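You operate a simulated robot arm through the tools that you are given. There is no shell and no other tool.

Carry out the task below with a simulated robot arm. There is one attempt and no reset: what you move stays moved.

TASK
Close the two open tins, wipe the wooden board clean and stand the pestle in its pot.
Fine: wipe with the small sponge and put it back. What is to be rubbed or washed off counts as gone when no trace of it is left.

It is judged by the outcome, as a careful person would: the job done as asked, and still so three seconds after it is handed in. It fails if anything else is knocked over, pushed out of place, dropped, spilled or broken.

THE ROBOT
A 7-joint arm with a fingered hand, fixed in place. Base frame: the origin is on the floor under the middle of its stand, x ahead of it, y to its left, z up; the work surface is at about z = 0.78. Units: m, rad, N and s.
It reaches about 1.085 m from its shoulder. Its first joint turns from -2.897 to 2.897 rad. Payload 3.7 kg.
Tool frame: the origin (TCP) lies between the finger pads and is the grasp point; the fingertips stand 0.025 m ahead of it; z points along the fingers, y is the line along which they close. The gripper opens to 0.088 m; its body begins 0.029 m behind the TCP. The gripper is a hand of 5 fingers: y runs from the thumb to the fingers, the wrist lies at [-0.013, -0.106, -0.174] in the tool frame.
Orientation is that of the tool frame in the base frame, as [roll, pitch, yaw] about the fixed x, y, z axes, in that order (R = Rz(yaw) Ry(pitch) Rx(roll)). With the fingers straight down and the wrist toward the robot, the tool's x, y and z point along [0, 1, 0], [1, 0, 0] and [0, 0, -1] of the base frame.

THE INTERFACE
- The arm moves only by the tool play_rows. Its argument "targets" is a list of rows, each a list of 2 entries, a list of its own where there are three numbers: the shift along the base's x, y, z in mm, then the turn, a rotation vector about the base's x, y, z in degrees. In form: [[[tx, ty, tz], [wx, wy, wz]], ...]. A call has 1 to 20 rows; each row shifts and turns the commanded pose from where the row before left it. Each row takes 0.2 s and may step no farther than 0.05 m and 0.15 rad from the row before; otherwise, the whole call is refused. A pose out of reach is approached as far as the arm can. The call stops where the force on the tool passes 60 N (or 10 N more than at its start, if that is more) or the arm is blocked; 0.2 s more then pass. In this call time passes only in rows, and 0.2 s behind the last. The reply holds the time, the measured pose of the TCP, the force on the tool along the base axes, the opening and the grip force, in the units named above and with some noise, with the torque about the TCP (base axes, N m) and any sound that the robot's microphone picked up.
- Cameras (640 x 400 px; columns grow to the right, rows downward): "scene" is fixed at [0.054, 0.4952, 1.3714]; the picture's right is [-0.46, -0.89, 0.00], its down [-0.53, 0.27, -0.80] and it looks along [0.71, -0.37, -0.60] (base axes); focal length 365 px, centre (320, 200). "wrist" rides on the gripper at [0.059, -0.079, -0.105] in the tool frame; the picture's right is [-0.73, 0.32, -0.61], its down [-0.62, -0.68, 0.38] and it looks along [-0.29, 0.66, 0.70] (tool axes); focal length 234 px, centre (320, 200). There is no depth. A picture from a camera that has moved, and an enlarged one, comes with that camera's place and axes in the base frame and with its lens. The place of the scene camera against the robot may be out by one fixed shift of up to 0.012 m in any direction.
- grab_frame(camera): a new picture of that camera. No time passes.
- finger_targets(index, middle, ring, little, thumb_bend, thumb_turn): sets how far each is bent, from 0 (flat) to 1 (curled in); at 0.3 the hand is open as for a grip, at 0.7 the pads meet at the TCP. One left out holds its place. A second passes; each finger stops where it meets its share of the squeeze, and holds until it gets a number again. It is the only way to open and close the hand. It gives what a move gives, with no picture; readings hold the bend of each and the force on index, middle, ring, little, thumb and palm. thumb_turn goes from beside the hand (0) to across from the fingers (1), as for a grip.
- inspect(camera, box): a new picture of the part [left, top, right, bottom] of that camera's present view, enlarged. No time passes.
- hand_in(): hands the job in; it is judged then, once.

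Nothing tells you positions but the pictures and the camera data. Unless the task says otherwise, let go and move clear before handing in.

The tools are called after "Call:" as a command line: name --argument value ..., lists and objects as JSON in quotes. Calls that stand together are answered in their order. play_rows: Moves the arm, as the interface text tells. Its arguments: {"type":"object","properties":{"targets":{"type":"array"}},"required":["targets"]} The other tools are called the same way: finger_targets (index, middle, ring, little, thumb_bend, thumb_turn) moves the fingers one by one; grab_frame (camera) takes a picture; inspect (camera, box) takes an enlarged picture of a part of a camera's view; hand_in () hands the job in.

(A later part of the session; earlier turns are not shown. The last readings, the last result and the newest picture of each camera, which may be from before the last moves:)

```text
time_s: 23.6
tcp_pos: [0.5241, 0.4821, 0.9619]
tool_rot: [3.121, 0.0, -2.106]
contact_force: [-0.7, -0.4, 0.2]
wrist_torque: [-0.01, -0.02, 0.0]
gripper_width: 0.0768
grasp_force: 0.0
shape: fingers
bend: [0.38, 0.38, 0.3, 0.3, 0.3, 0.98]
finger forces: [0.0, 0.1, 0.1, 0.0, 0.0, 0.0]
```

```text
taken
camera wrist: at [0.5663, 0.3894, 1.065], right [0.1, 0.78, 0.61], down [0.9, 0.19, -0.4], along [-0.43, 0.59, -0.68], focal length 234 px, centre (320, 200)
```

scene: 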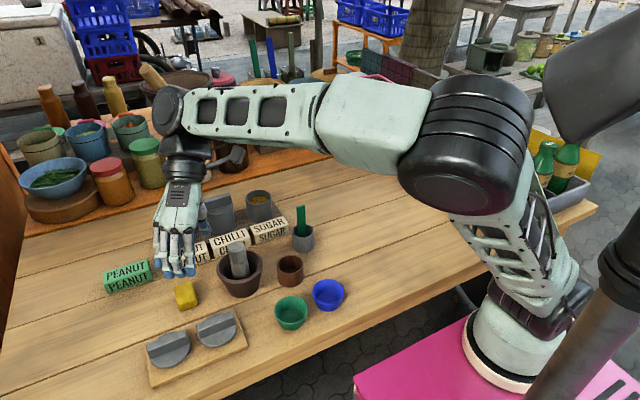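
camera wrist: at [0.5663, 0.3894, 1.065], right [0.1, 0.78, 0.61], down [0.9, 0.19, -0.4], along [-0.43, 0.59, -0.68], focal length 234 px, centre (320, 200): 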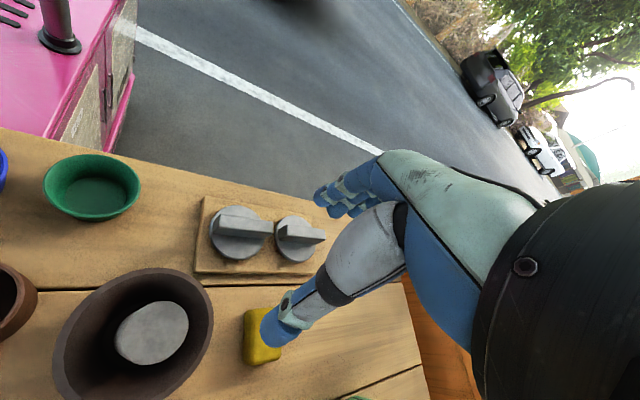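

At yaw about 150° the elbow is well clear of the mast and the wrist camera has a fine view of both lids. I'll turn a bit more, to about 175°, so the fingers pinch straight across the bars.

Call:
play_rows --targets '[[[-2, 0, 0], [0, 0, 5]], [[-2, 0, 0], [0, 0, 5]], [[-2, 0, 0], [0, 0, 5]], [[-2, 0, 0], [0, 0, 5]], [[-2, 0, 0], [0, 0, 5]], [[-2, 0, 0], [0, 0, 5]], [[0, 0, 0], [-0.7, 0, 0]], [[0, 0, 0], [0, 0, 0]]]'

Call:
grab_frame --camera "scene"

Call:
grab_frame --camera "wrist"

```text
time_s: 25.4
tcp_pos: [0.5133, 0.4811, 0.9604]
tool_rot: [3.122, -0.012, -1.581]
contact_force: [-0.2, 0.4, 0.3]
wrist_torque: [0.0, 0.02, 0.0]
gripper_width: 0.0772
grasp_force: 0.1
shape: fingers
bend: [0.38, 0.38, 0.3, 0.3, 0.3, 0.98]
finger forces: [0.0, 0.1, 0.1, 0.0, 0.0, 0.0]
```

```text
taken
```

scene: 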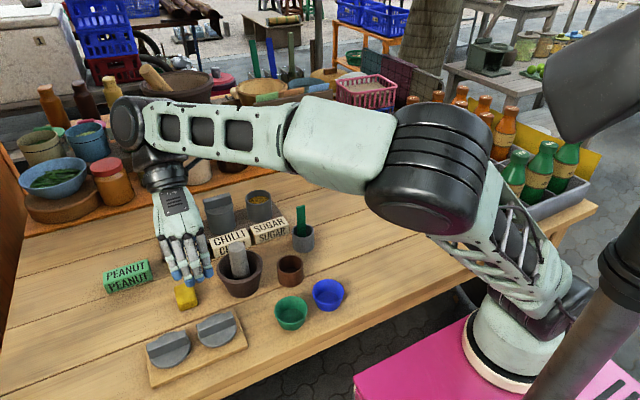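

```text
taken
camera wrist: at [0.5955, 0.4217, 1.0656], right [-0.3, 0.74, 0.6], down [0.68, 0.61, -0.4], along [-0.67, 0.29, -0.69], focal length 234 px, centre (320, 200)
```

wrist: 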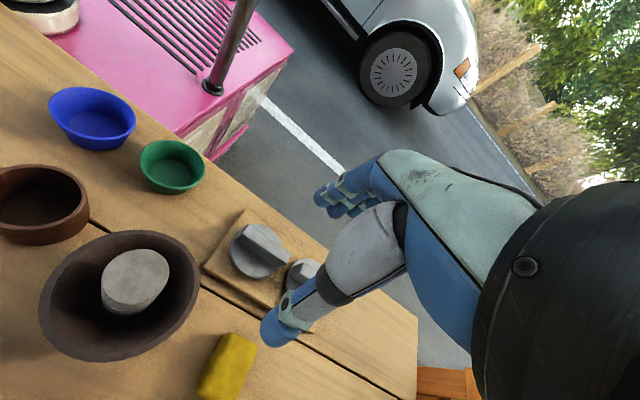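

Yaw 180° works and the elbow is far from the mast. I'll zoom in to measure the lids in the tool frame from this pose.

Call:
inspect --camera "wrist" --box '[200, 190, 360, 330]'

Call:
inspect --camera "scene" --box '[100, 160, 260, 380]'

```text
2.86 times, centred on (280, 260) of wrist
camera zoom: at [0.5955, 0.4217, 1.0656], right [-0.3, 0.74, 0.6], down [0.68, 0.61, -0.4], along [-0.67, 0.29, -0.69], focal length 669 px, centre (434, 29)
```

zoom: 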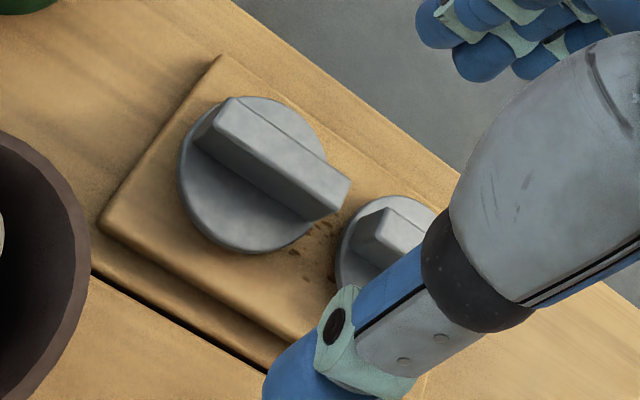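

```text
1.82 times, centred on (180, 270) of scene
camera zoom: at [0.054, 0.4952, 1.3714], right [-0.46, -0.89, 0.0], down [-0.53, 0.27, -0.8], along [0.71, -0.37, -0.6], focal length 664 px, centre (574, 73)
```

zoom: 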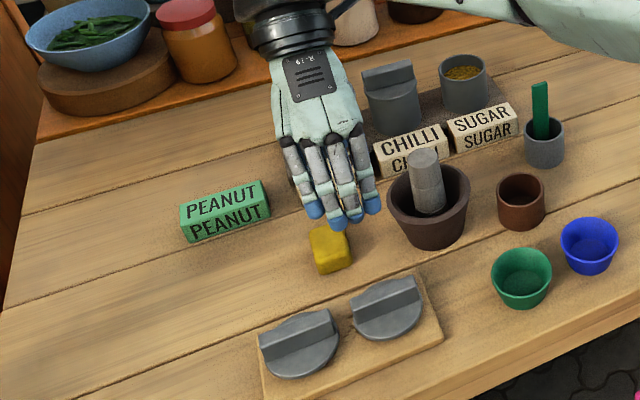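

Call:
inspect --camera "wrist" --box '[235, 205, 305, 260]'

Call:
inspect --camera "wrist" --box '[270, 230, 340, 290]'

```text
7.27 times, centred on (270, 232) of wrist
camera zoom: at [0.5955, 0.4217, 1.0656], right [-0.3, 0.74, 0.6], down [0.68, 0.61, -0.4], along [-0.67, 0.29, -0.69], focal length 1703 px, centre (684, -36)
```

zoom: 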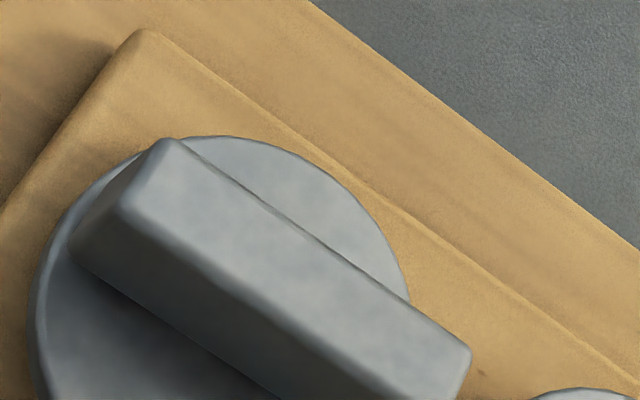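

```text
6.67 times, centred on (305, 260) of wrist
camera zoom: at [0.5955, 0.4217, 1.0656], right [-0.3, 0.74, 0.6], down [0.68, 0.61, -0.4], along [-0.67, 0.29, -0.69], focal length 1561 px, centre (420, -200)
```

zoom: 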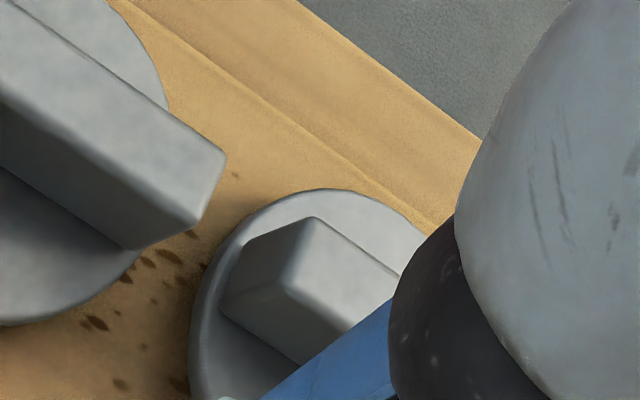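

Measured in the tool frame, the right lid's bar centre is at about (0.4726, 0.4856), so the left lid's is at about (0.474, 0.567). I'll start with the left lid, where there is free space on both sides, and move above it.

Call:
finger_targets --index 0.3 --middle 0.3

Call:
play_rows --targets '[[[-6.5, 14, 0], [0, 0, 0]], [[-6.5, 14, 0], [0, 0, 0]], [[-6.5, 14, 0], [0, 0, 0]], [[-6.5, 14, 0], [0, 0, 0]], [[-6.5, 14, 0], [0, 0, 0]], [[-6.5, 14, 0], [0, 0, 0]], [[0, 0, -12], [0, 0, 0]], [[0, 0, -12], [0, 0, 0]], [[0, 0, -12], [0, 0, 0]], [[0, 0, -12], [0, 0, 0]], [[0, 0, -12], [0, 0, 0]], [[0, 0, -12], [0, 0, 0]], [[0, 0, 0], [0, 0, 0]]]'

Call:
grab_frame --camera "scene"

Call:
grab_frame --camera "wrist"

```text
time_s: 26.4
tcp_pos: [0.5143, 0.4802, 0.9608]
tool_rot: [3.122, -0.012, -1.58]
contact_force: [-0.3, 1.0, 0.7]
wrist_torque: [0.0, -0.03, 0.01]
gripper_width: 0.085
grasp_force: 0.0
shape: fingers
bend: [0.3, 0.3, 0.3, 0.3, 0.3, 0.98]
finger forces: [0.0, 0.0, 0.0, 0.1, 0.0, 0.0]
```

```text
time_s: 29.1
tcp_pos: [0.4742, 0.5648, 0.8888]
tool_rot: [3.123, -0.012, -1.582]
contact_force: [-0.1, 0.1, -0.2]
wrist_torque: [0.02, 0.01, 0.01]
gripper_width: 0.085
grasp_force: 0.1
shape: fingers
bend: [0.3, 0.3, 0.3, 0.3, 0.3, 0.98]
finger forces: [0.1, 0.0, 0.1, 0.0, 0.0, 0.0]
```

```text
taken
```

scene: 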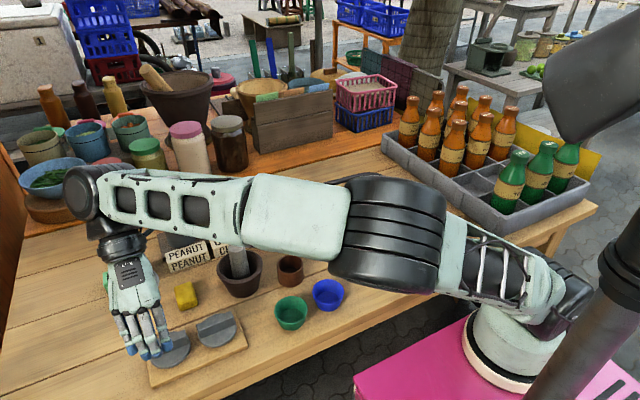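

```text
taken
camera wrist: at [0.5565, 0.5057, 0.9938], right [-0.3, 0.74, 0.6], down [0.68, 0.61, -0.4], along [-0.67, 0.29, -0.69], focal length 234 px, centre (320, 200)
```

wrist: 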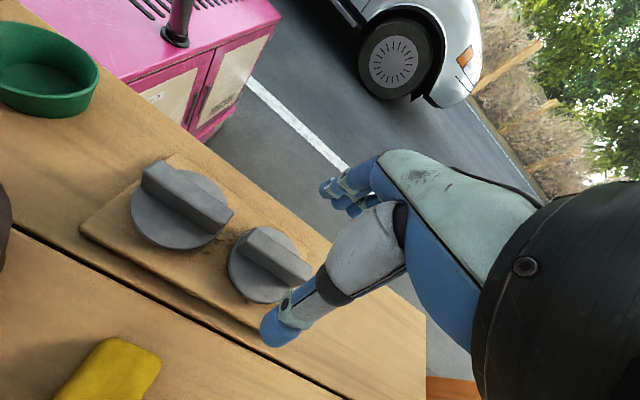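

Tracking is now good and the hand hovers over the left lid. I'll zoom in to check alignment before the final descent.

Call:
inspect --camera "wrist" --box '[210, 200, 350, 320]'

Call:
inspect --camera "scene" --box '[90, 230, 260, 390]'

```text
3.33 times, centred on (280, 260) of wrist
camera zoom: at [0.5565, 0.5057, 0.9938], right [-0.3, 0.74, 0.6], down [0.68, 0.61, -0.4], along [-0.67, 0.29, -0.69], focal length 781 px, centre (453, 0)
```

zoom: 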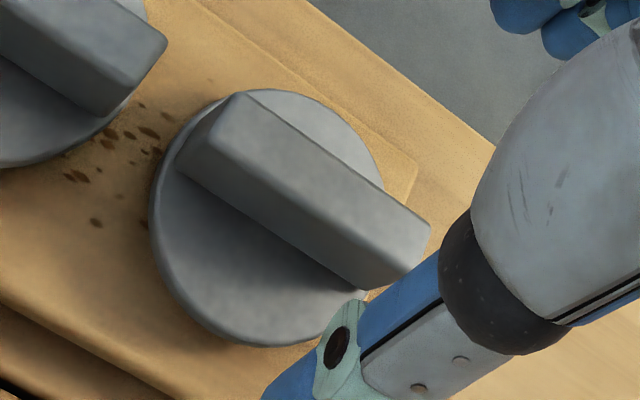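

```text
2.50 times, centred on (175, 310) of scene
camera zoom: at [0.054, 0.4952, 1.3714], right [-0.46, -0.89, 0.0], down [-0.53, 0.27, -0.8], along [0.71, -0.37, -0.6], focal length 913 px, centre (682, -75)
```

zoom: 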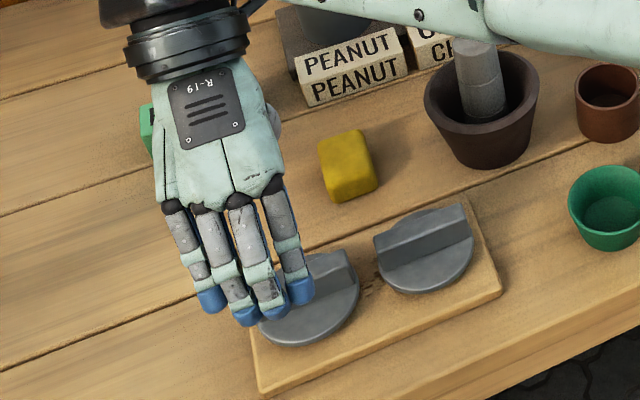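

The bar centre sits 3–4 mm toward −x from the grasp point. I'll correct that and descend in small steps until the fingertips are just above the lid's disc.

Call:
play_rows --targets '[[[-3.5, -1, -8], [0, 0, 0]], [[0, 0, -8], [0, 0, 0]], [[0, 0, -8], [0, 0, 0]], [[0, 0, -8], [0, 0, 0]], [[0, 0, -8], [0, 0, 0]], [[0, 0, -6], [0, 0, 0]], [[0, 0, -4], [0, 0, 0]], [[0, 0, 0], [0, 0, 0]]]'

Call:
grab_frame --camera "wrist"

Call:
inspect --camera "scene" --box '[90, 250, 260, 390]'

```text
time_s: 30.9
tcp_pos: [0.471, 0.5638, 0.8388]
tool_rot: [3.123, -0.013, -1.58]
contact_force: [-0.5, 0.4, 0.1]
wrist_torque: [-0.01, 0.04, 0.0]
gripper_width: 0.085
grasp_force: 0.0
shape: fingers
bend: [0.3, 0.3, 0.3, 0.3, 0.3, 0.98]
finger forces: [0.0, 0.1, 0.0, 0.1, 0.0, 0.1]
```

```text
taken
camera wrist: at [0.5523, 0.505, 0.9447], right [-0.3, 0.74, 0.6], down [0.68, 0.61, -0.4], along [-0.67, 0.29, -0.69], focal length 234 px, centre (320, 200)
```

wrist: 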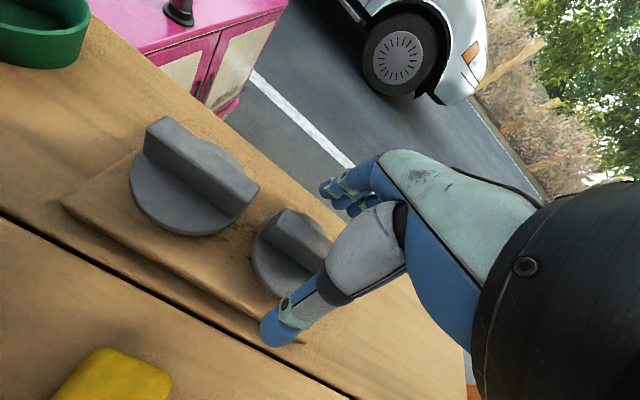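

```text
2.86 times, centred on (175, 320) of scene
camera zoom: at [0.054, 0.4952, 1.3714], right [-0.46, -0.89, 0.0], down [-0.53, 0.27, -0.8], along [0.71, -0.37, -0.6], focal length 1044 px, centre (734, -143)
```

zoom: 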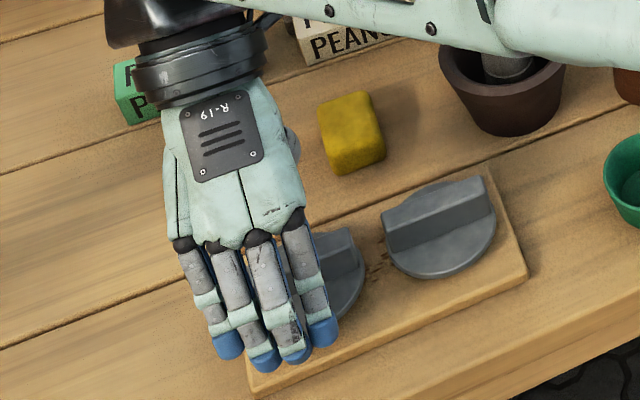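

No contact yet at TCP z 0.839. I'll lower 5 mm more and begin closing index, middle and thumb gently around the bar.

Call:
play_rows --targets '[[[0, 0, -3], [0, 0, 0]], [[0, 0, -2], [0, 0, 0]], [[0, 0, 0], [0, 0, 0]]]'

Call:
finger_targets --index 0.5 --middle 0.5 --thumb_bend 0.5

Call:
grab_frame --camera "wrist"

Call:
inspect --camera "scene" --box '[90, 250, 260, 390]'

```text
time_s: 31.8
tcp_pos: [0.4707, 0.5635, 0.8347]
tool_rot: [3.123, -0.013, -1.581]
contact_force: [-1.0, 0.6, -0.2]
wrist_torque: [0.02, -0.02, 0.02]
gripper_width: 0.0848
grasp_force: 0.0
shape: fingers
bend: [0.3, 0.3, 0.3, 0.3, 0.3, 0.98]
finger forces: [0.0, 0.1, 0.0, 0.0, 0.0, 0.0]
```

```text
time_s: 32.8
tcp_pos: [0.4708, 0.5622, 0.8344]
tool_rot: [3.124, -0.013, -1.58]
contact_force: [0.1, -0.1, 1.0]
wrist_torque: [-0.05, -0.03, -0.03]
gripper_width: 0.0421
grasp_force: 0.4
shape: fingers
bend: [0.5, 0.5, 0.3, 0.3, 0.5, 0.98]
finger forces: [0.1, 0.2, 0.0, 0.1, 0.0, 0.1]
```

```text
taken
camera wrist: at [0.5523, 0.5048, 0.9392], right [-0.3, 0.74, 0.6], down [0.68, 0.61, -0.4], along [-0.67, 0.29, -0.69], focal length 234 px, centre (320, 200)
```

wrist: 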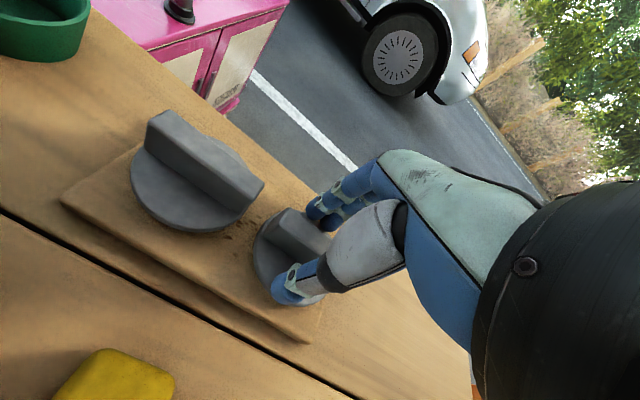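

```text
2.86 times, centred on (175, 320) of scene
camera zoom: at [0.054, 0.4952, 1.3714], right [-0.46, -0.89, 0.0], down [-0.53, 0.27, -0.8], along [0.71, -0.37, -0.6], focal length 1044 px, centre (734, -143)
```

zoom: 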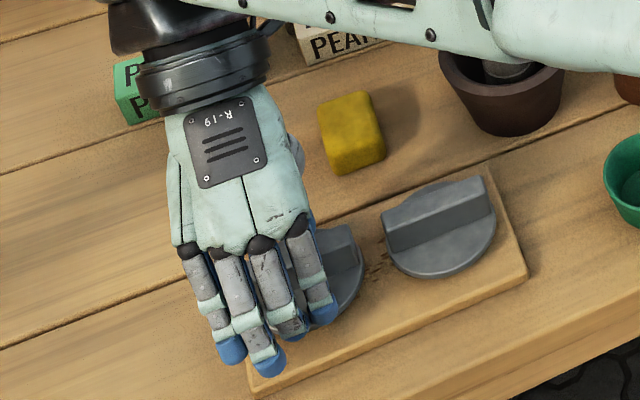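

The fingers are closing cleanly on either side of the bar. I'll close further to grip it.

Call:
finger_targets --index 0.62 --middle 0.62 --thumb_bend 0.62

Call:
inspect --camera "wrist" --box '[210, 160, 390, 320]'

```text
time_s: 33.8
tcp_pos: [0.4702, 0.5632, 0.8347]
tool_rot: [3.122, -0.012, -1.581]
contact_force: [0.1, 0.7, 2.5]
wrist_torque: [0.02, 0.07, 0.0]
gripper_width: 0.0216
grasp_force: 3.5
shape: fingers
bend: [0.62, 0.57, 0.3, 0.3, 0.57, 0.97]
finger forces: [0.1, 3.6, 0.1, 0.1, 3.9, 0.1]
```

```text
2.50 times, centred on (300, 240) of wrist
camera zoom: at [0.5523, 0.5047, 0.9393], right [-0.3, 0.74, 0.6], down [0.68, 0.61, -0.4], along [-0.67, 0.29, -0.69], focal length 585 px, centre (370, 100)
```

zoom: 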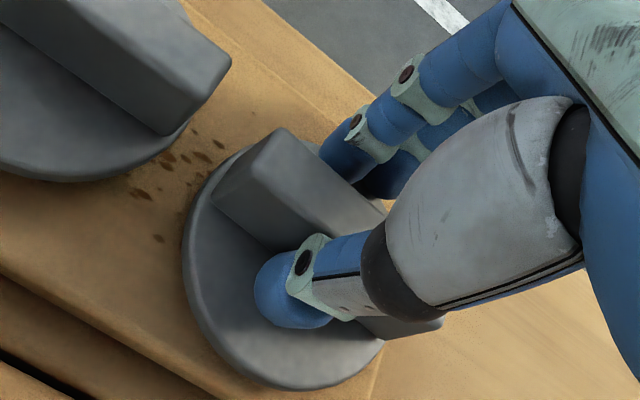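

Middle finger and thumb hold the bar at about 3.6 N, and the index is not quite touching. I'll squeeze a bit more with all three.

Call:
finger_targets --index 0.75 --middle 0.7 --thumb_bend 0.7

Call:
inspect --camera "wrist" --box '[210, 160, 390, 320]'

```text
time_s: 34.8
tcp_pos: [0.4701, 0.5636, 0.8343]
tool_rot: [3.123, -0.011, -1.581]
contact_force: [-1.3, 0.3, 4.3]
wrist_torque: [0.05, 0.08, 0.04]
gripper_width: 0.0099
grasp_force: 11.4
shape: fingers
bend: [0.74, 0.6, 0.3, 0.3, 0.59, 0.96]
finger forces: [3.4, 8.3, 0.0, 0.0, 11.3, 0.0]
```

```text
2.50 times, centred on (300, 240) of wrist
camera zoom: at [0.5522, 0.5047, 0.9394], right [-0.3, 0.74, 0.6], down [0.68, 0.61, -0.4], along [-0.67, 0.29, -0.69], focal length 585 px, centre (370, 100)
```

zoom: 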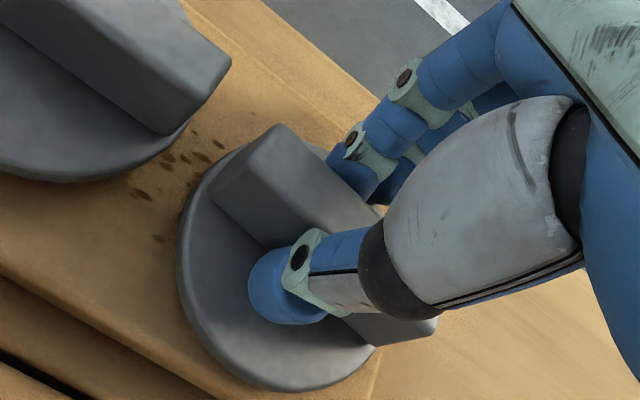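

The grip is firm (thumb 11 N, index 3 N, middle 8 N). Now I lift slowly and check that the lid comes along level.

Call:
play_rows --targets '[[[0, 0, 5], [0, 0, 0]], [[0, 0, 8], [0, 0, 0]], [[0, 0, 10], [0, 0, 0]], [[0, 0, 12], [0, 0, 0]], [[0, 0, 12], [0, 0, 0]], [[0, 0, 0], [0, 0, 0]]]'

Call:
grab_frame --camera "wrist"

Call:
grab_frame --camera "scene"

```text
time_s: 36.1
tcp_pos: [0.4704, 0.5634, 0.8804]
tool_rot: [3.123, -0.014, -1.58]
contact_force: [-0.2, -0.7, -0.6]
wrist_torque: [-0.03, 0.0, 0.02]
gripper_width: 0.01
grasp_force: 10.9
shape: fingers
bend: [0.74, 0.6, 0.3, 0.3, 0.59, 0.95]
finger forces: [3.1, 6.5, 0.1, 0.0, 10.8, 0.1]
```

```text
taken
camera wrist: at [0.553, 0.5055, 0.9856], right [-0.3, 0.74, 0.6], down [0.68, 0.61, -0.4], along [-0.67, 0.29, -0.69], focal length 234 px, centre (320, 200)
```

wrist: 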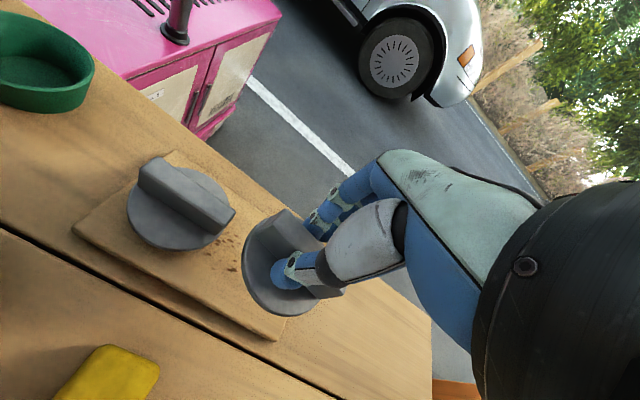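

```text
taken
```

scene: 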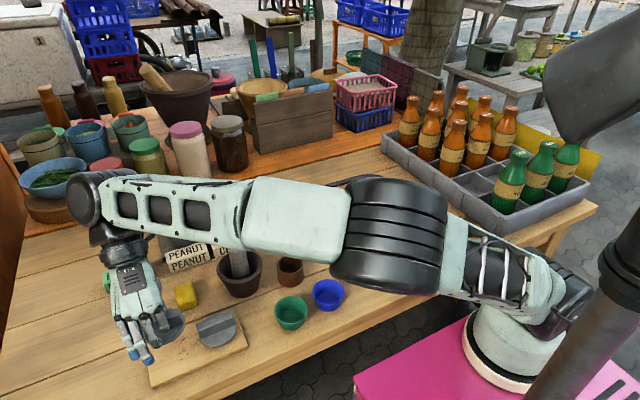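

The lid is lifted off the board. I'll zoom in to see how it hangs in the grip.

Call:
inspect --camera "wrist" --box '[220, 180, 380, 330]'

Call:
inspect --camera "scene" --box '[90, 230, 250, 390]'

```text
2.67 times, centred on (300, 255) of wrist
camera zoom: at [0.553, 0.5055, 0.9856], right [-0.3, 0.74, 0.6], down [0.68, 0.61, -0.4], along [-0.67, 0.29, -0.69], focal length 624 px, centre (373, 53)
```

zoom: 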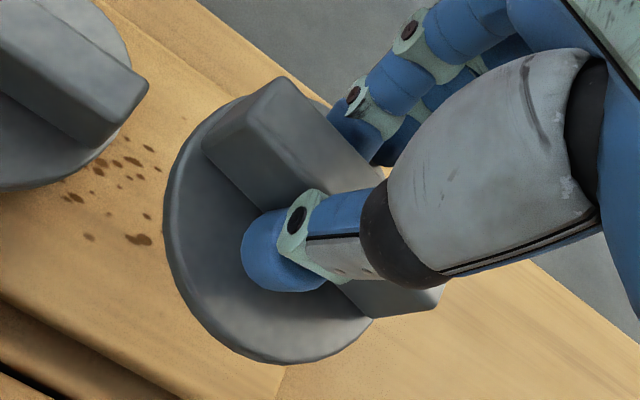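

```text
2.50 times, centred on (170, 310) of scene
camera zoom: at [0.054, 0.4952, 1.3714], right [-0.46, -0.89, 0.0], down [-0.53, 0.27, -0.8], along [0.71, -0.37, -0.6], focal length 913 px, centre (695, -75)
```

zoom: 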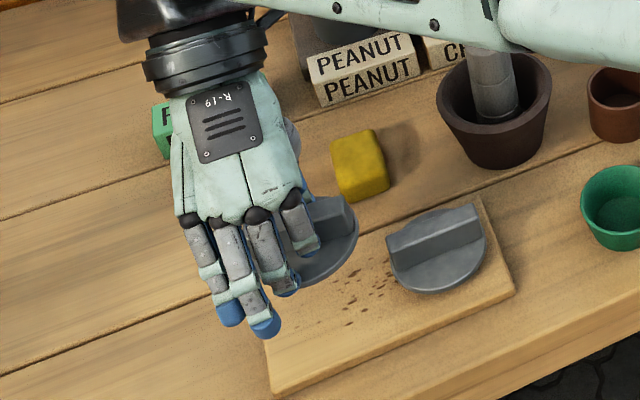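

The lid hangs level, keeping the same pose relative to the hand as on the board. I'll raise it and carry it toward the PEANUT tin at a safe height.

Call:
play_rows --targets '[[[0, 0, 12], [0, 0, 0]], [[0, 0, 15], [0, 0, 0]], [[0, 0, 15], [0, 0, 0]], [[0, 0, 15], [0, 0, 0]], [[0, 0, 15], [0, 0, 0]], [[0, 0, 15], [0, 0, 0]], [[0, 0, 15], [0, 0, 0]], [[8, 0, 10], [0, 0, 0]], [[14, -4, 5], [0, 0, 0]], [[15, -5, 0], [0, 0, 0]], [[15, -5, 0], [0, 0, 0]], [[15, -5, 0], [0, 0, 0]], [[15, -5, 0], [0, 0, 0]], [[15, -5, 0], [0, 0, 0]], [[15, -5, 0], [0, 0, 0]], [[15, -5, 0], [0, 0, 0]], [[0, 0, 0], [0, 0, 0]]]'

Call:
grab_frame --camera "scene"

Call:
grab_frame --camera "wrist"

```text
time_s: 39.8
tcp_pos: [0.5913, 0.5204, 0.9908]
tool_rot: [3.126, -0.007, -1.584]
contact_force: [-0.6, 0.3, -0.4]
wrist_torque: [-0.01, -0.03, -0.03]
gripper_width: 0.01
grasp_force: 10.4
shape: fingers
bend: [0.74, 0.61, 0.3, 0.3, 0.59, 0.95]
finger forces: [3.0, 6.5, 0.0, 0.0, 10.7, 0.0]
out of reach, approached as far as the arm can: row 15, 16
```

```text
taken
```

scene: 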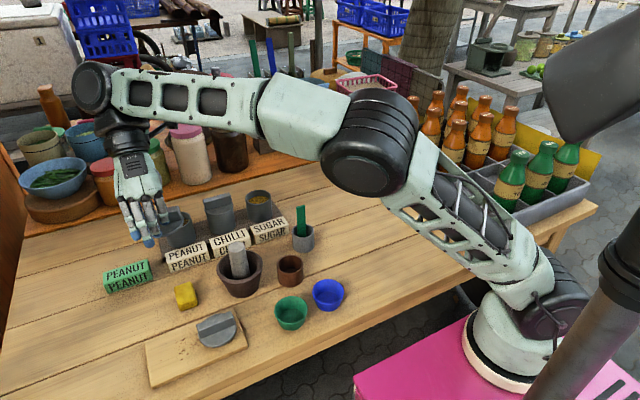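

```text
taken
camera wrist: at [0.6733, 0.4604, 1.0962], right [-0.3, 0.73, 0.61], down [0.68, 0.61, -0.4], along [-0.66, 0.29, -0.69], focal length 234 px, centre (320, 200)
```

wrist: 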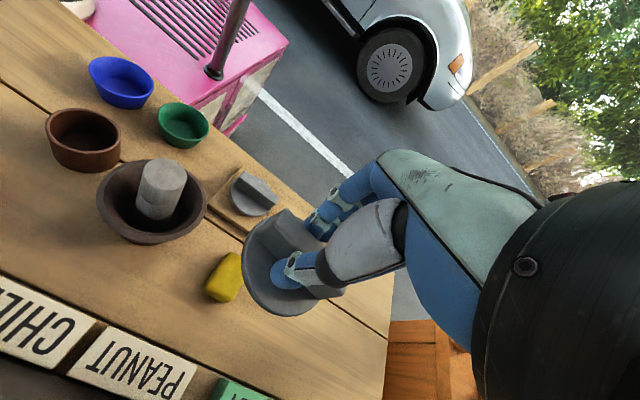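

The lid is secure, but the far reach limit shows with this yaw. I'll turn the hand back toward about 100° while moving on toward the tins.

Call:
play_rows --targets '[[[0, 0, 0], [0, 0, -5]], [[0, 0, 0], [0, 0, -5]], [[4, 0, 0], [0, 0, -5]], [[4, 0, 0], [0, 0, -5]], [[5, -1, 0], [0, 0, -5]], [[5, -1, 0], [0, 0, -5]], [[5, -1, 0], [0, 0, -5]], [[5, -1, 0], [0, 0, -5]], [[5, -1, 0], [0, 0, -5]], [[5, -1, 0], [0, 0, -5]], [[5, -1, 0], [0, 0, -5]], [[5, -1, 0], [0, 0, -5]], [[5, -1, 0], [0, 0, -5]], [[5, -1, 0], [0, 0, -5]], [[5, -1, 0], [0, 0, -5]], [[5, -1, 0], [0, 0, -5]], [[0, 0, 0], [0, 0, 0]]]'

Call:
grab_frame --camera "scene"

Call:
grab_frame --camera "wrist"

```text
time_s: 43.4
tcp_pos: [0.6586, 0.5081, 0.9921]
tool_rot: [3.123, -0.012, -2.981]
contact_force: [0.8, -0.1, -1.0]
wrist_torque: [0.02, 0.0, 0.0]
gripper_width: 0.0099
grasp_force: 9.9
shape: fingers
bend: [0.74, 0.61, 0.3, 0.3, 0.59, 0.95]
finger forces: [3.2, 6.3, 0.1, 0.0, 10.5, 0.0]
```

```text
taken
```

scene: 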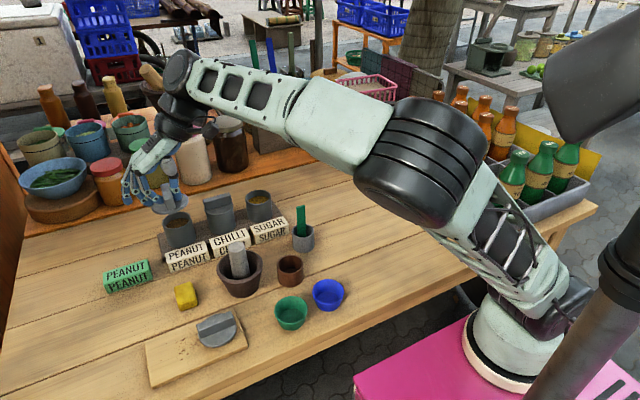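

```text
taken
camera wrist: at [0.6169, 0.4191, 1.0965], right [0.67, 0.43, 0.6], down [0.72, -0.56, -0.4], along [0.17, 0.71, -0.69], focal length 234 px, centre (320, 200)
```

wrist: 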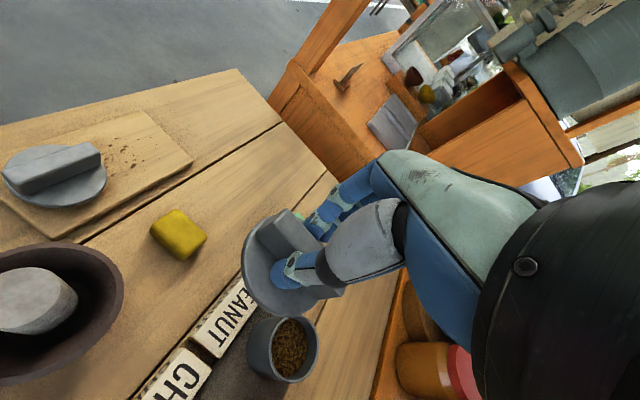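

The hand is now near the tins with a comfortable arm posture. I'll zoom in on the PEANUT tin to measure its rim.

Call:
inspect --camera "wrist" --box '[220, 290, 350, 400]'

Call:
inspect --camera "wrist" --box '[0, 90, 200, 250]'

```text
3.64 times, centred on (285, 345) of wrist
camera zoom: at [0.6169, 0.4191, 1.0965], right [0.67, 0.43, 0.6], down [0.72, -0.56, -0.4], along [0.17, 0.71, -0.69], focal length 852 px, centre (447, -327)
```

zoom: 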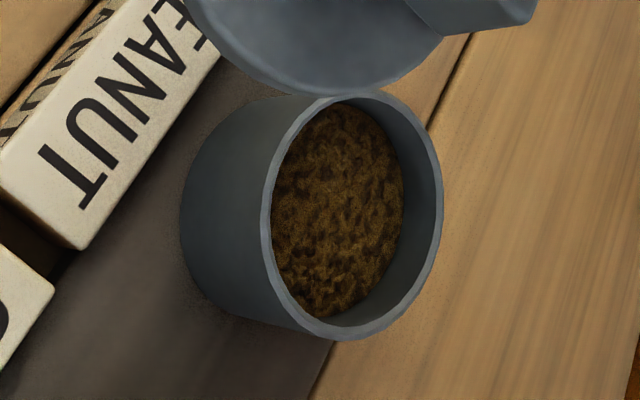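

```text
2.50 times, centred on (100, 170) of wrist
camera zoom: at [0.6169, 0.4191, 1.0965], right [0.67, 0.43, 0.6], down [0.72, -0.56, -0.4], along [0.17, 0.71, -0.69], focal length 585 px, centre (870, 275)
```

zoom: 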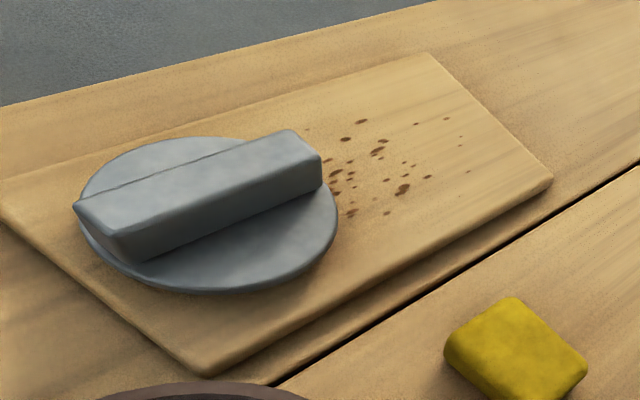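

Stain specks are visible from the middle to the left half of the board. Now I zoom on the held lid to find its centre in the tool frame.

Call:
inspect --camera "wrist" --box '[230, 190, 360, 330]'

```text
2.86 times, centred on (295, 260) of wrist
camera zoom: at [0.6169, 0.4191, 1.0965], right [0.67, 0.43, 0.6], down [0.72, -0.56, -0.4], along [0.17, 0.71, -0.69], focal length 669 px, centre (391, 29)
```

zoom: 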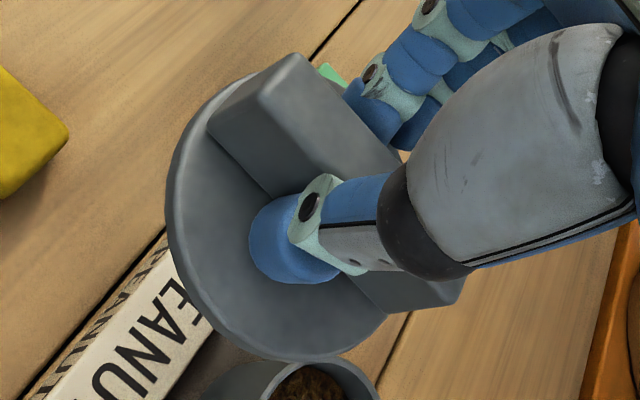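

I estimate the lid centre at about (1.5, −6) mm in the tool's x and y, and the tin centre near (0.755, 0.491). I'll turn to about 60° yaw, which keeps thumb and fingers clear of the CHILLI lid, and move closer.

Call:
play_rows --targets '[[[4, -3, -3], [0, 0, -5]], [[4, -3, -3], [0, 0, -5]], [[4, -3, -3], [0, 0, -5]], [[4, -3, -3], [0, 0, -5]], [[4, -3, -3], [0, 0, -5]], [[4, -3, -3], [0, 0, -5]], [[4, -3, -3], [0, 0, -5]], [[4, -3, -3], [0, 0, -5]], [[0, 0, 0], [0, 0, 0]]]'

Call:
grab_frame --camera "scene"

Call:
grab_frame --camera "wrist"

```text
time_s: 45.4
tcp_pos: [0.6909, 0.4833, 0.9673]
tool_rot: [3.123, -0.012, 2.606]
contact_force: [0.0, -0.2, 0.1]
wrist_torque: [-0.01, -0.01, 0.0]
gripper_width: 0.0094
grasp_force: 6.6
shape: fingers
bend: [0.74, 0.7, 0.3, 0.3, 0.61, 0.97]
finger forces: [6.4, 0.0, 0.0, 0.0, 6.3, 0.0]
```

```text
taken
```

scene: 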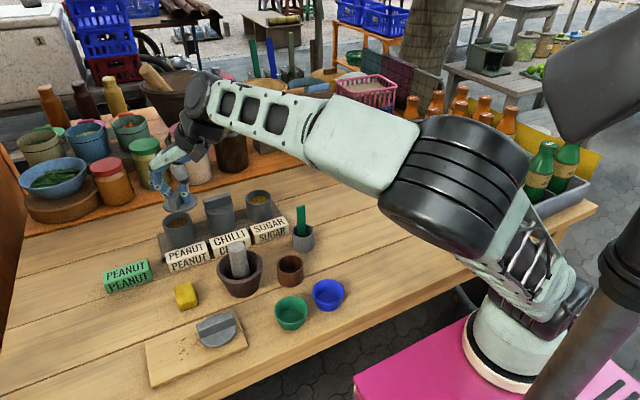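

```text
taken
camera wrist: at [0.6022, 0.4439, 1.0723], right [0.79, -0.11, 0.6], down [0.19, -0.9, -0.4], along [0.58, 0.43, -0.69], focal length 234 px, centre (320, 200)
```

wrist: 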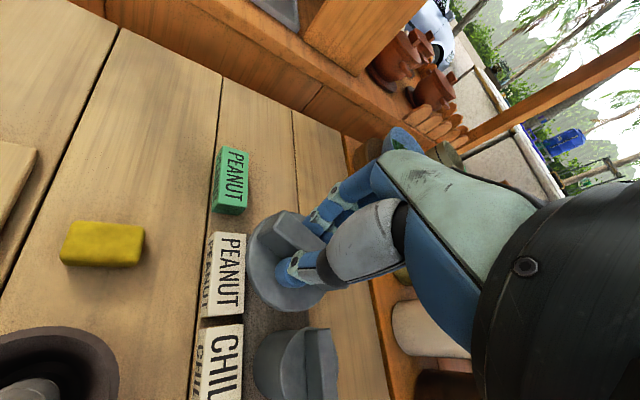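

The middle finger has lost contact, so the lid is now held by index and thumb only. I'll look closely before doing anything else.

Call:
inspect --camera "wrist" --box '[230, 170, 360, 330]'

Call:
inspect --camera "scene" --box '[120, 120, 290, 280]'

```text
2.50 times, centred on (295, 250) of wrist
camera zoom: at [0.6022, 0.4439, 1.0723], right [0.79, -0.11, 0.6], down [0.19, -0.9, -0.4], along [0.58, 0.43, -0.69], focal length 585 px, centre (382, 75)
```

zoom: 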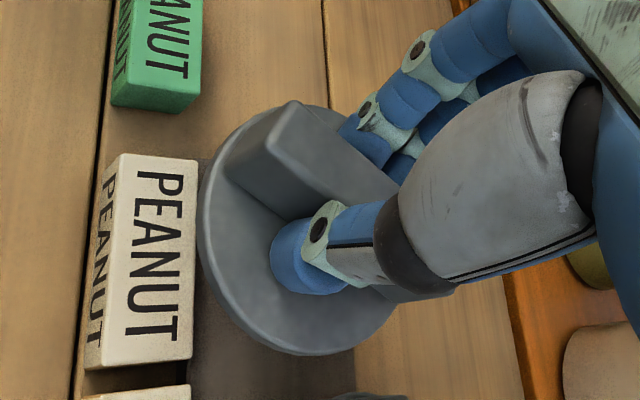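

```text
2.50 times, centred on (205, 200) of scene
camera zoom: at [0.054, 0.4952, 1.3714], right [-0.46, -0.89, 0.0], down [-0.53, 0.27, -0.8], along [0.71, -0.37, -0.6], focal length 913 px, centre (608, 200)
```

zoom: 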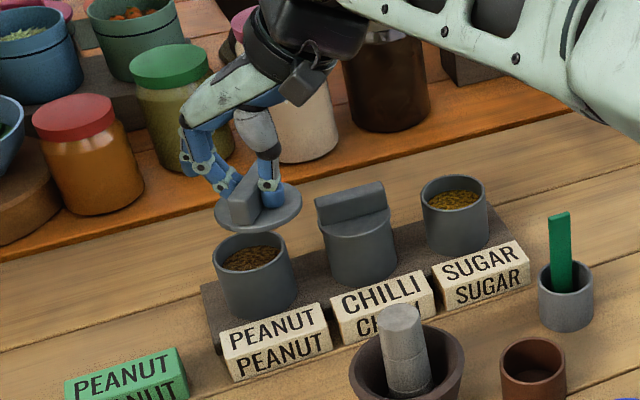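

The lid is still level and held between index and thumb. I'll zoom in on lid and tin with the scene camera to get their relative offset.

Call:
inspect --camera "scene" --box '[150, 170, 230, 260]'

Call:
inspect --camera "wrist" --box '[180, 270, 360, 400]'

```text
4.44 times, centred on (190, 215) of scene
camera zoom: at [0.054, 0.4952, 1.3714], right [-0.46, -0.89, 0.0], down [-0.53, 0.27, -0.8], along [0.71, -0.37, -0.6], focal length 1624 px, centre (898, 133)
```

zoom: 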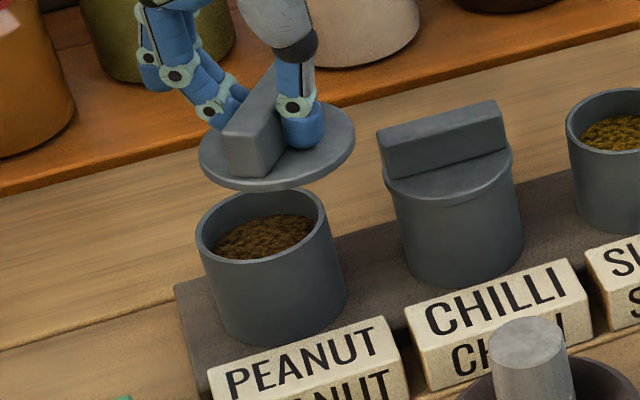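

```text
3.08 times, centred on (270, 335) of wrist
camera zoom: at [0.6022, 0.4439, 1.0723], right [0.79, -0.11, 0.6], down [0.19, -0.9, -0.4], along [0.58, 0.43, -0.69], focal length 720 px, centre (474, -215)
```

zoom: 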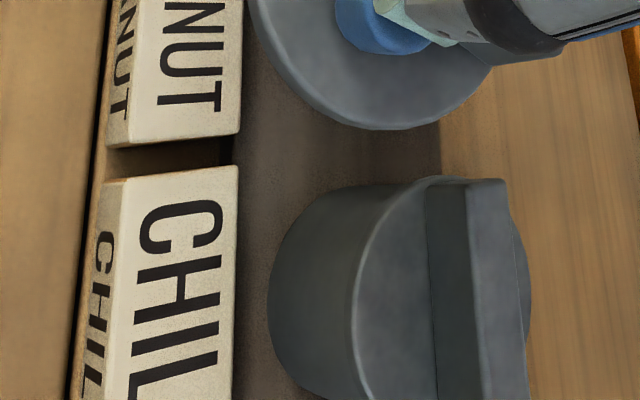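

Call:
inspect --camera "scene" --box '[155, 195, 205, 230]'

Call:
inspect --camera "scene" --box '[190, 190, 245, 240]'

```text
11.43 times, centred on (180, 212) of scene
camera zoom: at [0.054, 0.4952, 1.3714], right [-0.46, -0.89, 0.0], down [-0.53, 0.27, -0.8], along [0.71, -0.37, -0.6], focal length 4175 px, centre (1920, 57)
```

zoom: 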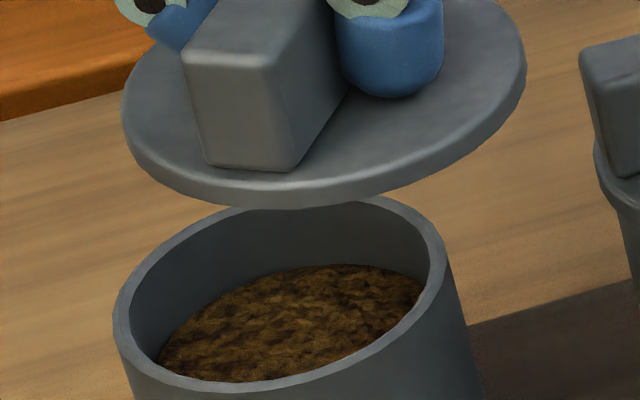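

```text
8.00 times, centred on (218, 215) of scene
camera zoom: at [0.054, 0.4952, 1.3714], right [-0.46, -0.89, 0.0], down [-0.53, 0.27, -0.8], along [0.71, -0.37, -0.6], focal length 2922 px, centre (1140, 80)
```

zoom: 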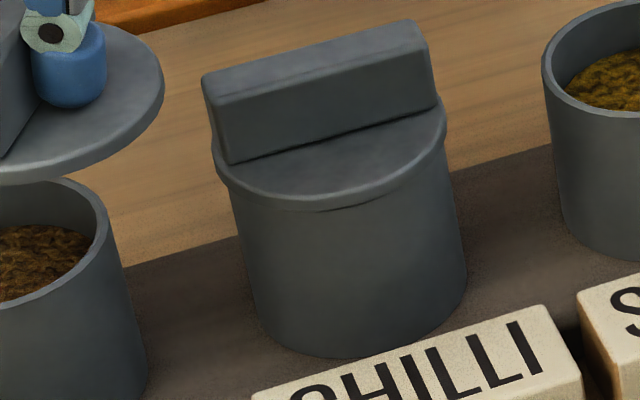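

The zoom shows both outlines well; the tin rim centre should be near (0.753, 0.495). I'll move the lid over it, staying a few centimetres above.

Call:
play_rows --targets '[[[10, 2.5, 0], [0, 0, 0]], [[11, 2.5, 0], [0, 0, 0]], [[11, 2.5, 0], [0, 0, 0]], [[11, 2.5, 0], [0, 0, 0]], [[11, 2.5, 0], [0, 0, 0]], [[11, 2.5, 0], [0, 0, 0]], [[0, 0, -10], [0, 0, 0]], [[0, 0, -10], [0, 0, 0]], [[0, 0, -10], [0, 0, 0]], [[0, 0, -10], [0, 0, 0]], [[0, 0, -10], [0, 0, 0]], [[0, 0, 0], [0, 0, 0]]]'

Call:
inspect --camera "scene" --box '[145, 175, 225, 245]'

Call:
grab_frame --camera "wrist"

```text
time_s: 48.0
tcp_pos: [0.7559, 0.5012, 0.9172]
tool_rot: [3.122, -0.012, 2.606]
contact_force: [-0.5, -0.8, -0.8]
wrist_torque: [-0.01, 0.06, -0.02]
gripper_width: 0.0092
grasp_force: 6.6
shape: fingers
bend: [0.74, 0.7, 0.3, 0.3, 0.61, 0.97]
finger forces: [6.2, 0.0, 0.1, 0.0, 6.4, 0.1]
```

```text
5.71 times, centred on (185, 210) of scene
camera zoom: at [0.054, 0.4952, 1.3714], right [-0.46, -0.89, 0.0], down [-0.53, 0.27, -0.8], along [0.71, -0.37, -0.6], focal length 2088 px, centre (1091, 143)
```

zoom: 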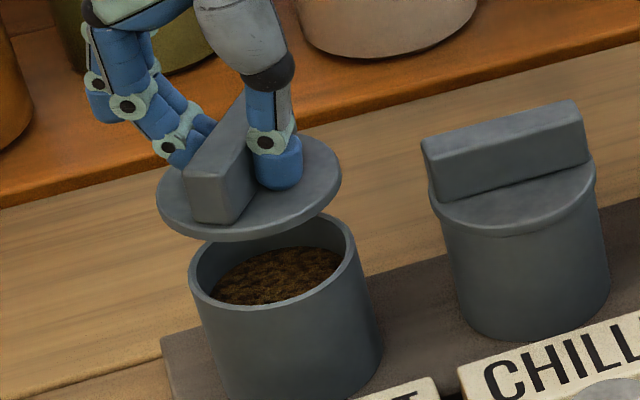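

```text
taken
camera wrist: at [0.6673, 0.4596, 1.0213], right [0.79, -0.11, 0.6], down [0.19, -0.9, -0.4], along [0.58, 0.43, -0.69], focal length 234 px, centre (320, 200)
```

wrist: 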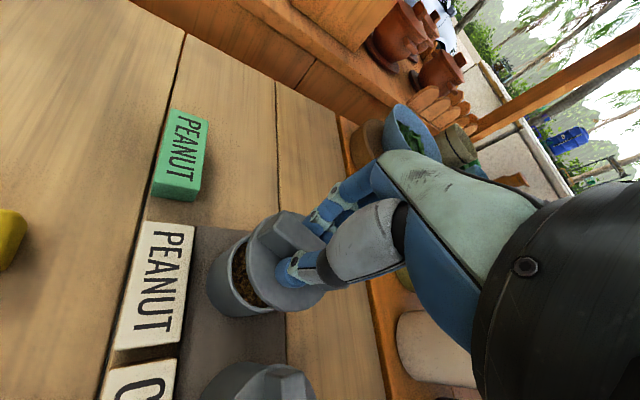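

Call:
inspect --camera "wrist" --box '[190, 190, 340, 330]'

```text
2.86 times, centred on (265, 260) of wrist
camera zoom: at [0.6673, 0.4596, 1.0213], right [0.79, -0.11, 0.6], down [0.19, -0.9, -0.4], along [0.58, 0.43, -0.69], focal length 669 px, centre (477, 29)
```

zoom: 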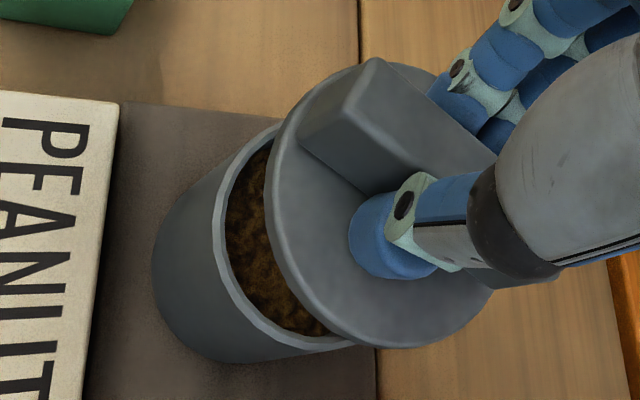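

The lid and tin look nearly concentric, within a few millimetres. I'll lower to just above the rim and compare the outlines again.

Call:
play_rows --targets '[[[0, 0, -7], [0, 0, 0]], [[0, 0, -7], [0, 0, 0]], [[0, 0, -7], [0, 0, 0]], [[0, 0, 0], [0, 0, 0]]]'

Call:
inspect --camera "scene" --box '[145, 175, 225, 245]'

Call:
inspect --camera "wrist" --box '[190, 190, 340, 330]'

```text
time_s: 49.0
tcp_pos: [0.7581, 0.4993, 0.8962]
tool_rot: [3.123, -0.013, 2.607]
contact_force: [-0.5, -0.2, -1.3]
wrist_torque: [0.0, 0.0, 0.0]
gripper_width: 0.0091
grasp_force: 6.8
shape: fingers
bend: [0.74, 0.7, 0.3, 0.3, 0.61, 0.97]
finger forces: [6.3, 0.1, 0.0, 0.1, 6.2, 0.0]
```

```text
5.71 times, centred on (185, 210) of scene
camera zoom: at [0.054, 0.4952, 1.3714], right [-0.46, -0.89, 0.0], down [-0.53, 0.27, -0.8], along [0.71, -0.37, -0.6], focal length 2088 px, centre (1091, 143)
```

zoom: 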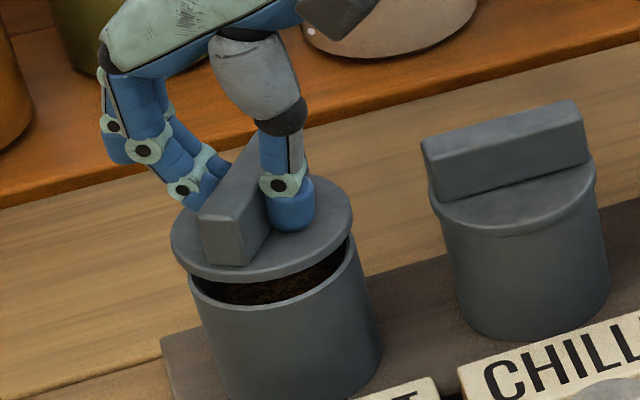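

```text
2.86 times, centred on (265, 260) of wrist
camera zoom: at [0.6679, 0.4594, 1.0009], right [0.79, -0.11, 0.6], down [0.19, -0.9, -0.4], along [0.58, 0.43, -0.69], focal length 669 px, centre (477, 29)
```

zoom: 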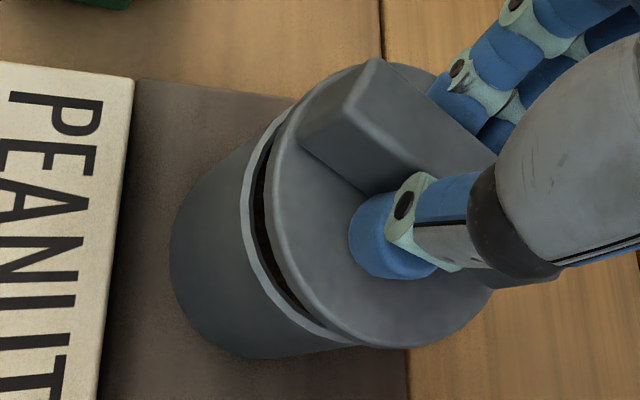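

By both cameras the lid is centred on the rim within a couple of millimetres. I'll lower slowly in 2 mm steps until it touches.

Call:
play_rows --targets '[[[-1, -1, -2], [0, 0, 0]], [[0, 0, -2], [0, 0, 0]], [[0, 0, -2], [0, 0, 0]], [[0, 0, 0], [0, 0, 0]]]'

Call:
inspect --camera "scene" --box '[145, 175, 225, 245]'

Call:
inspect --camera "wrist" --box '[190, 190, 340, 330]'

```text
time_s: 50.0
tcp_pos: [0.7555, 0.4995, 0.8894]
tool_rot: [3.124, -0.013, 2.608]
contact_force: [-0.5, -0.6, -0.5]
wrist_torque: [-0.01, -0.02, 0.01]
gripper_width: 0.0093
grasp_force: 6.6
shape: fingers
bend: [0.74, 0.7, 0.3, 0.3, 0.61, 0.97]
finger forces: [6.3, 0.1, 0.0, 0.0, 6.2, 0.0]
```

```text
5.71 times, centred on (185, 210) of scene
camera zoom: at [0.054, 0.4952, 1.3714], right [-0.46, -0.89, 0.0], down [-0.53, 0.27, -0.8], along [0.71, -0.37, -0.6], focal length 2088 px, centre (1091, 143)
```

zoom: 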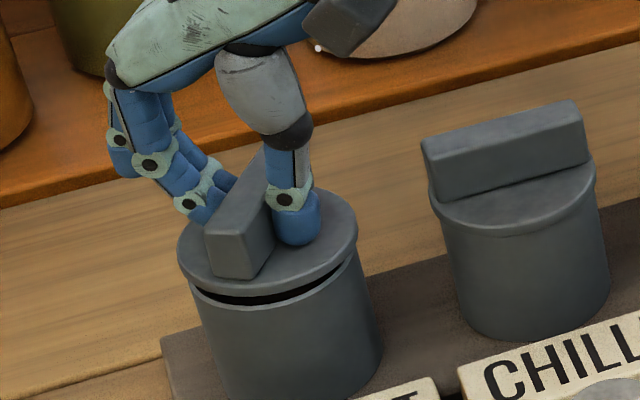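

```text
2.86 times, centred on (265, 260) of wrist
camera zoom: at [0.6667, 0.4589, 0.995], right [0.79, -0.11, 0.6], down [0.19, -0.9, -0.4], along [0.58, 0.43, -0.69], focal length 669 px, centre (477, 29)
```

zoom: 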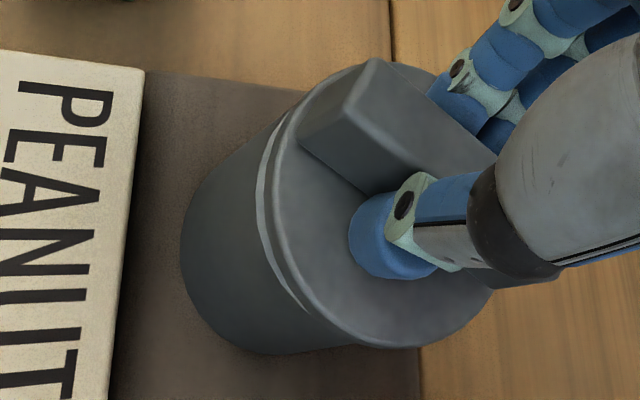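

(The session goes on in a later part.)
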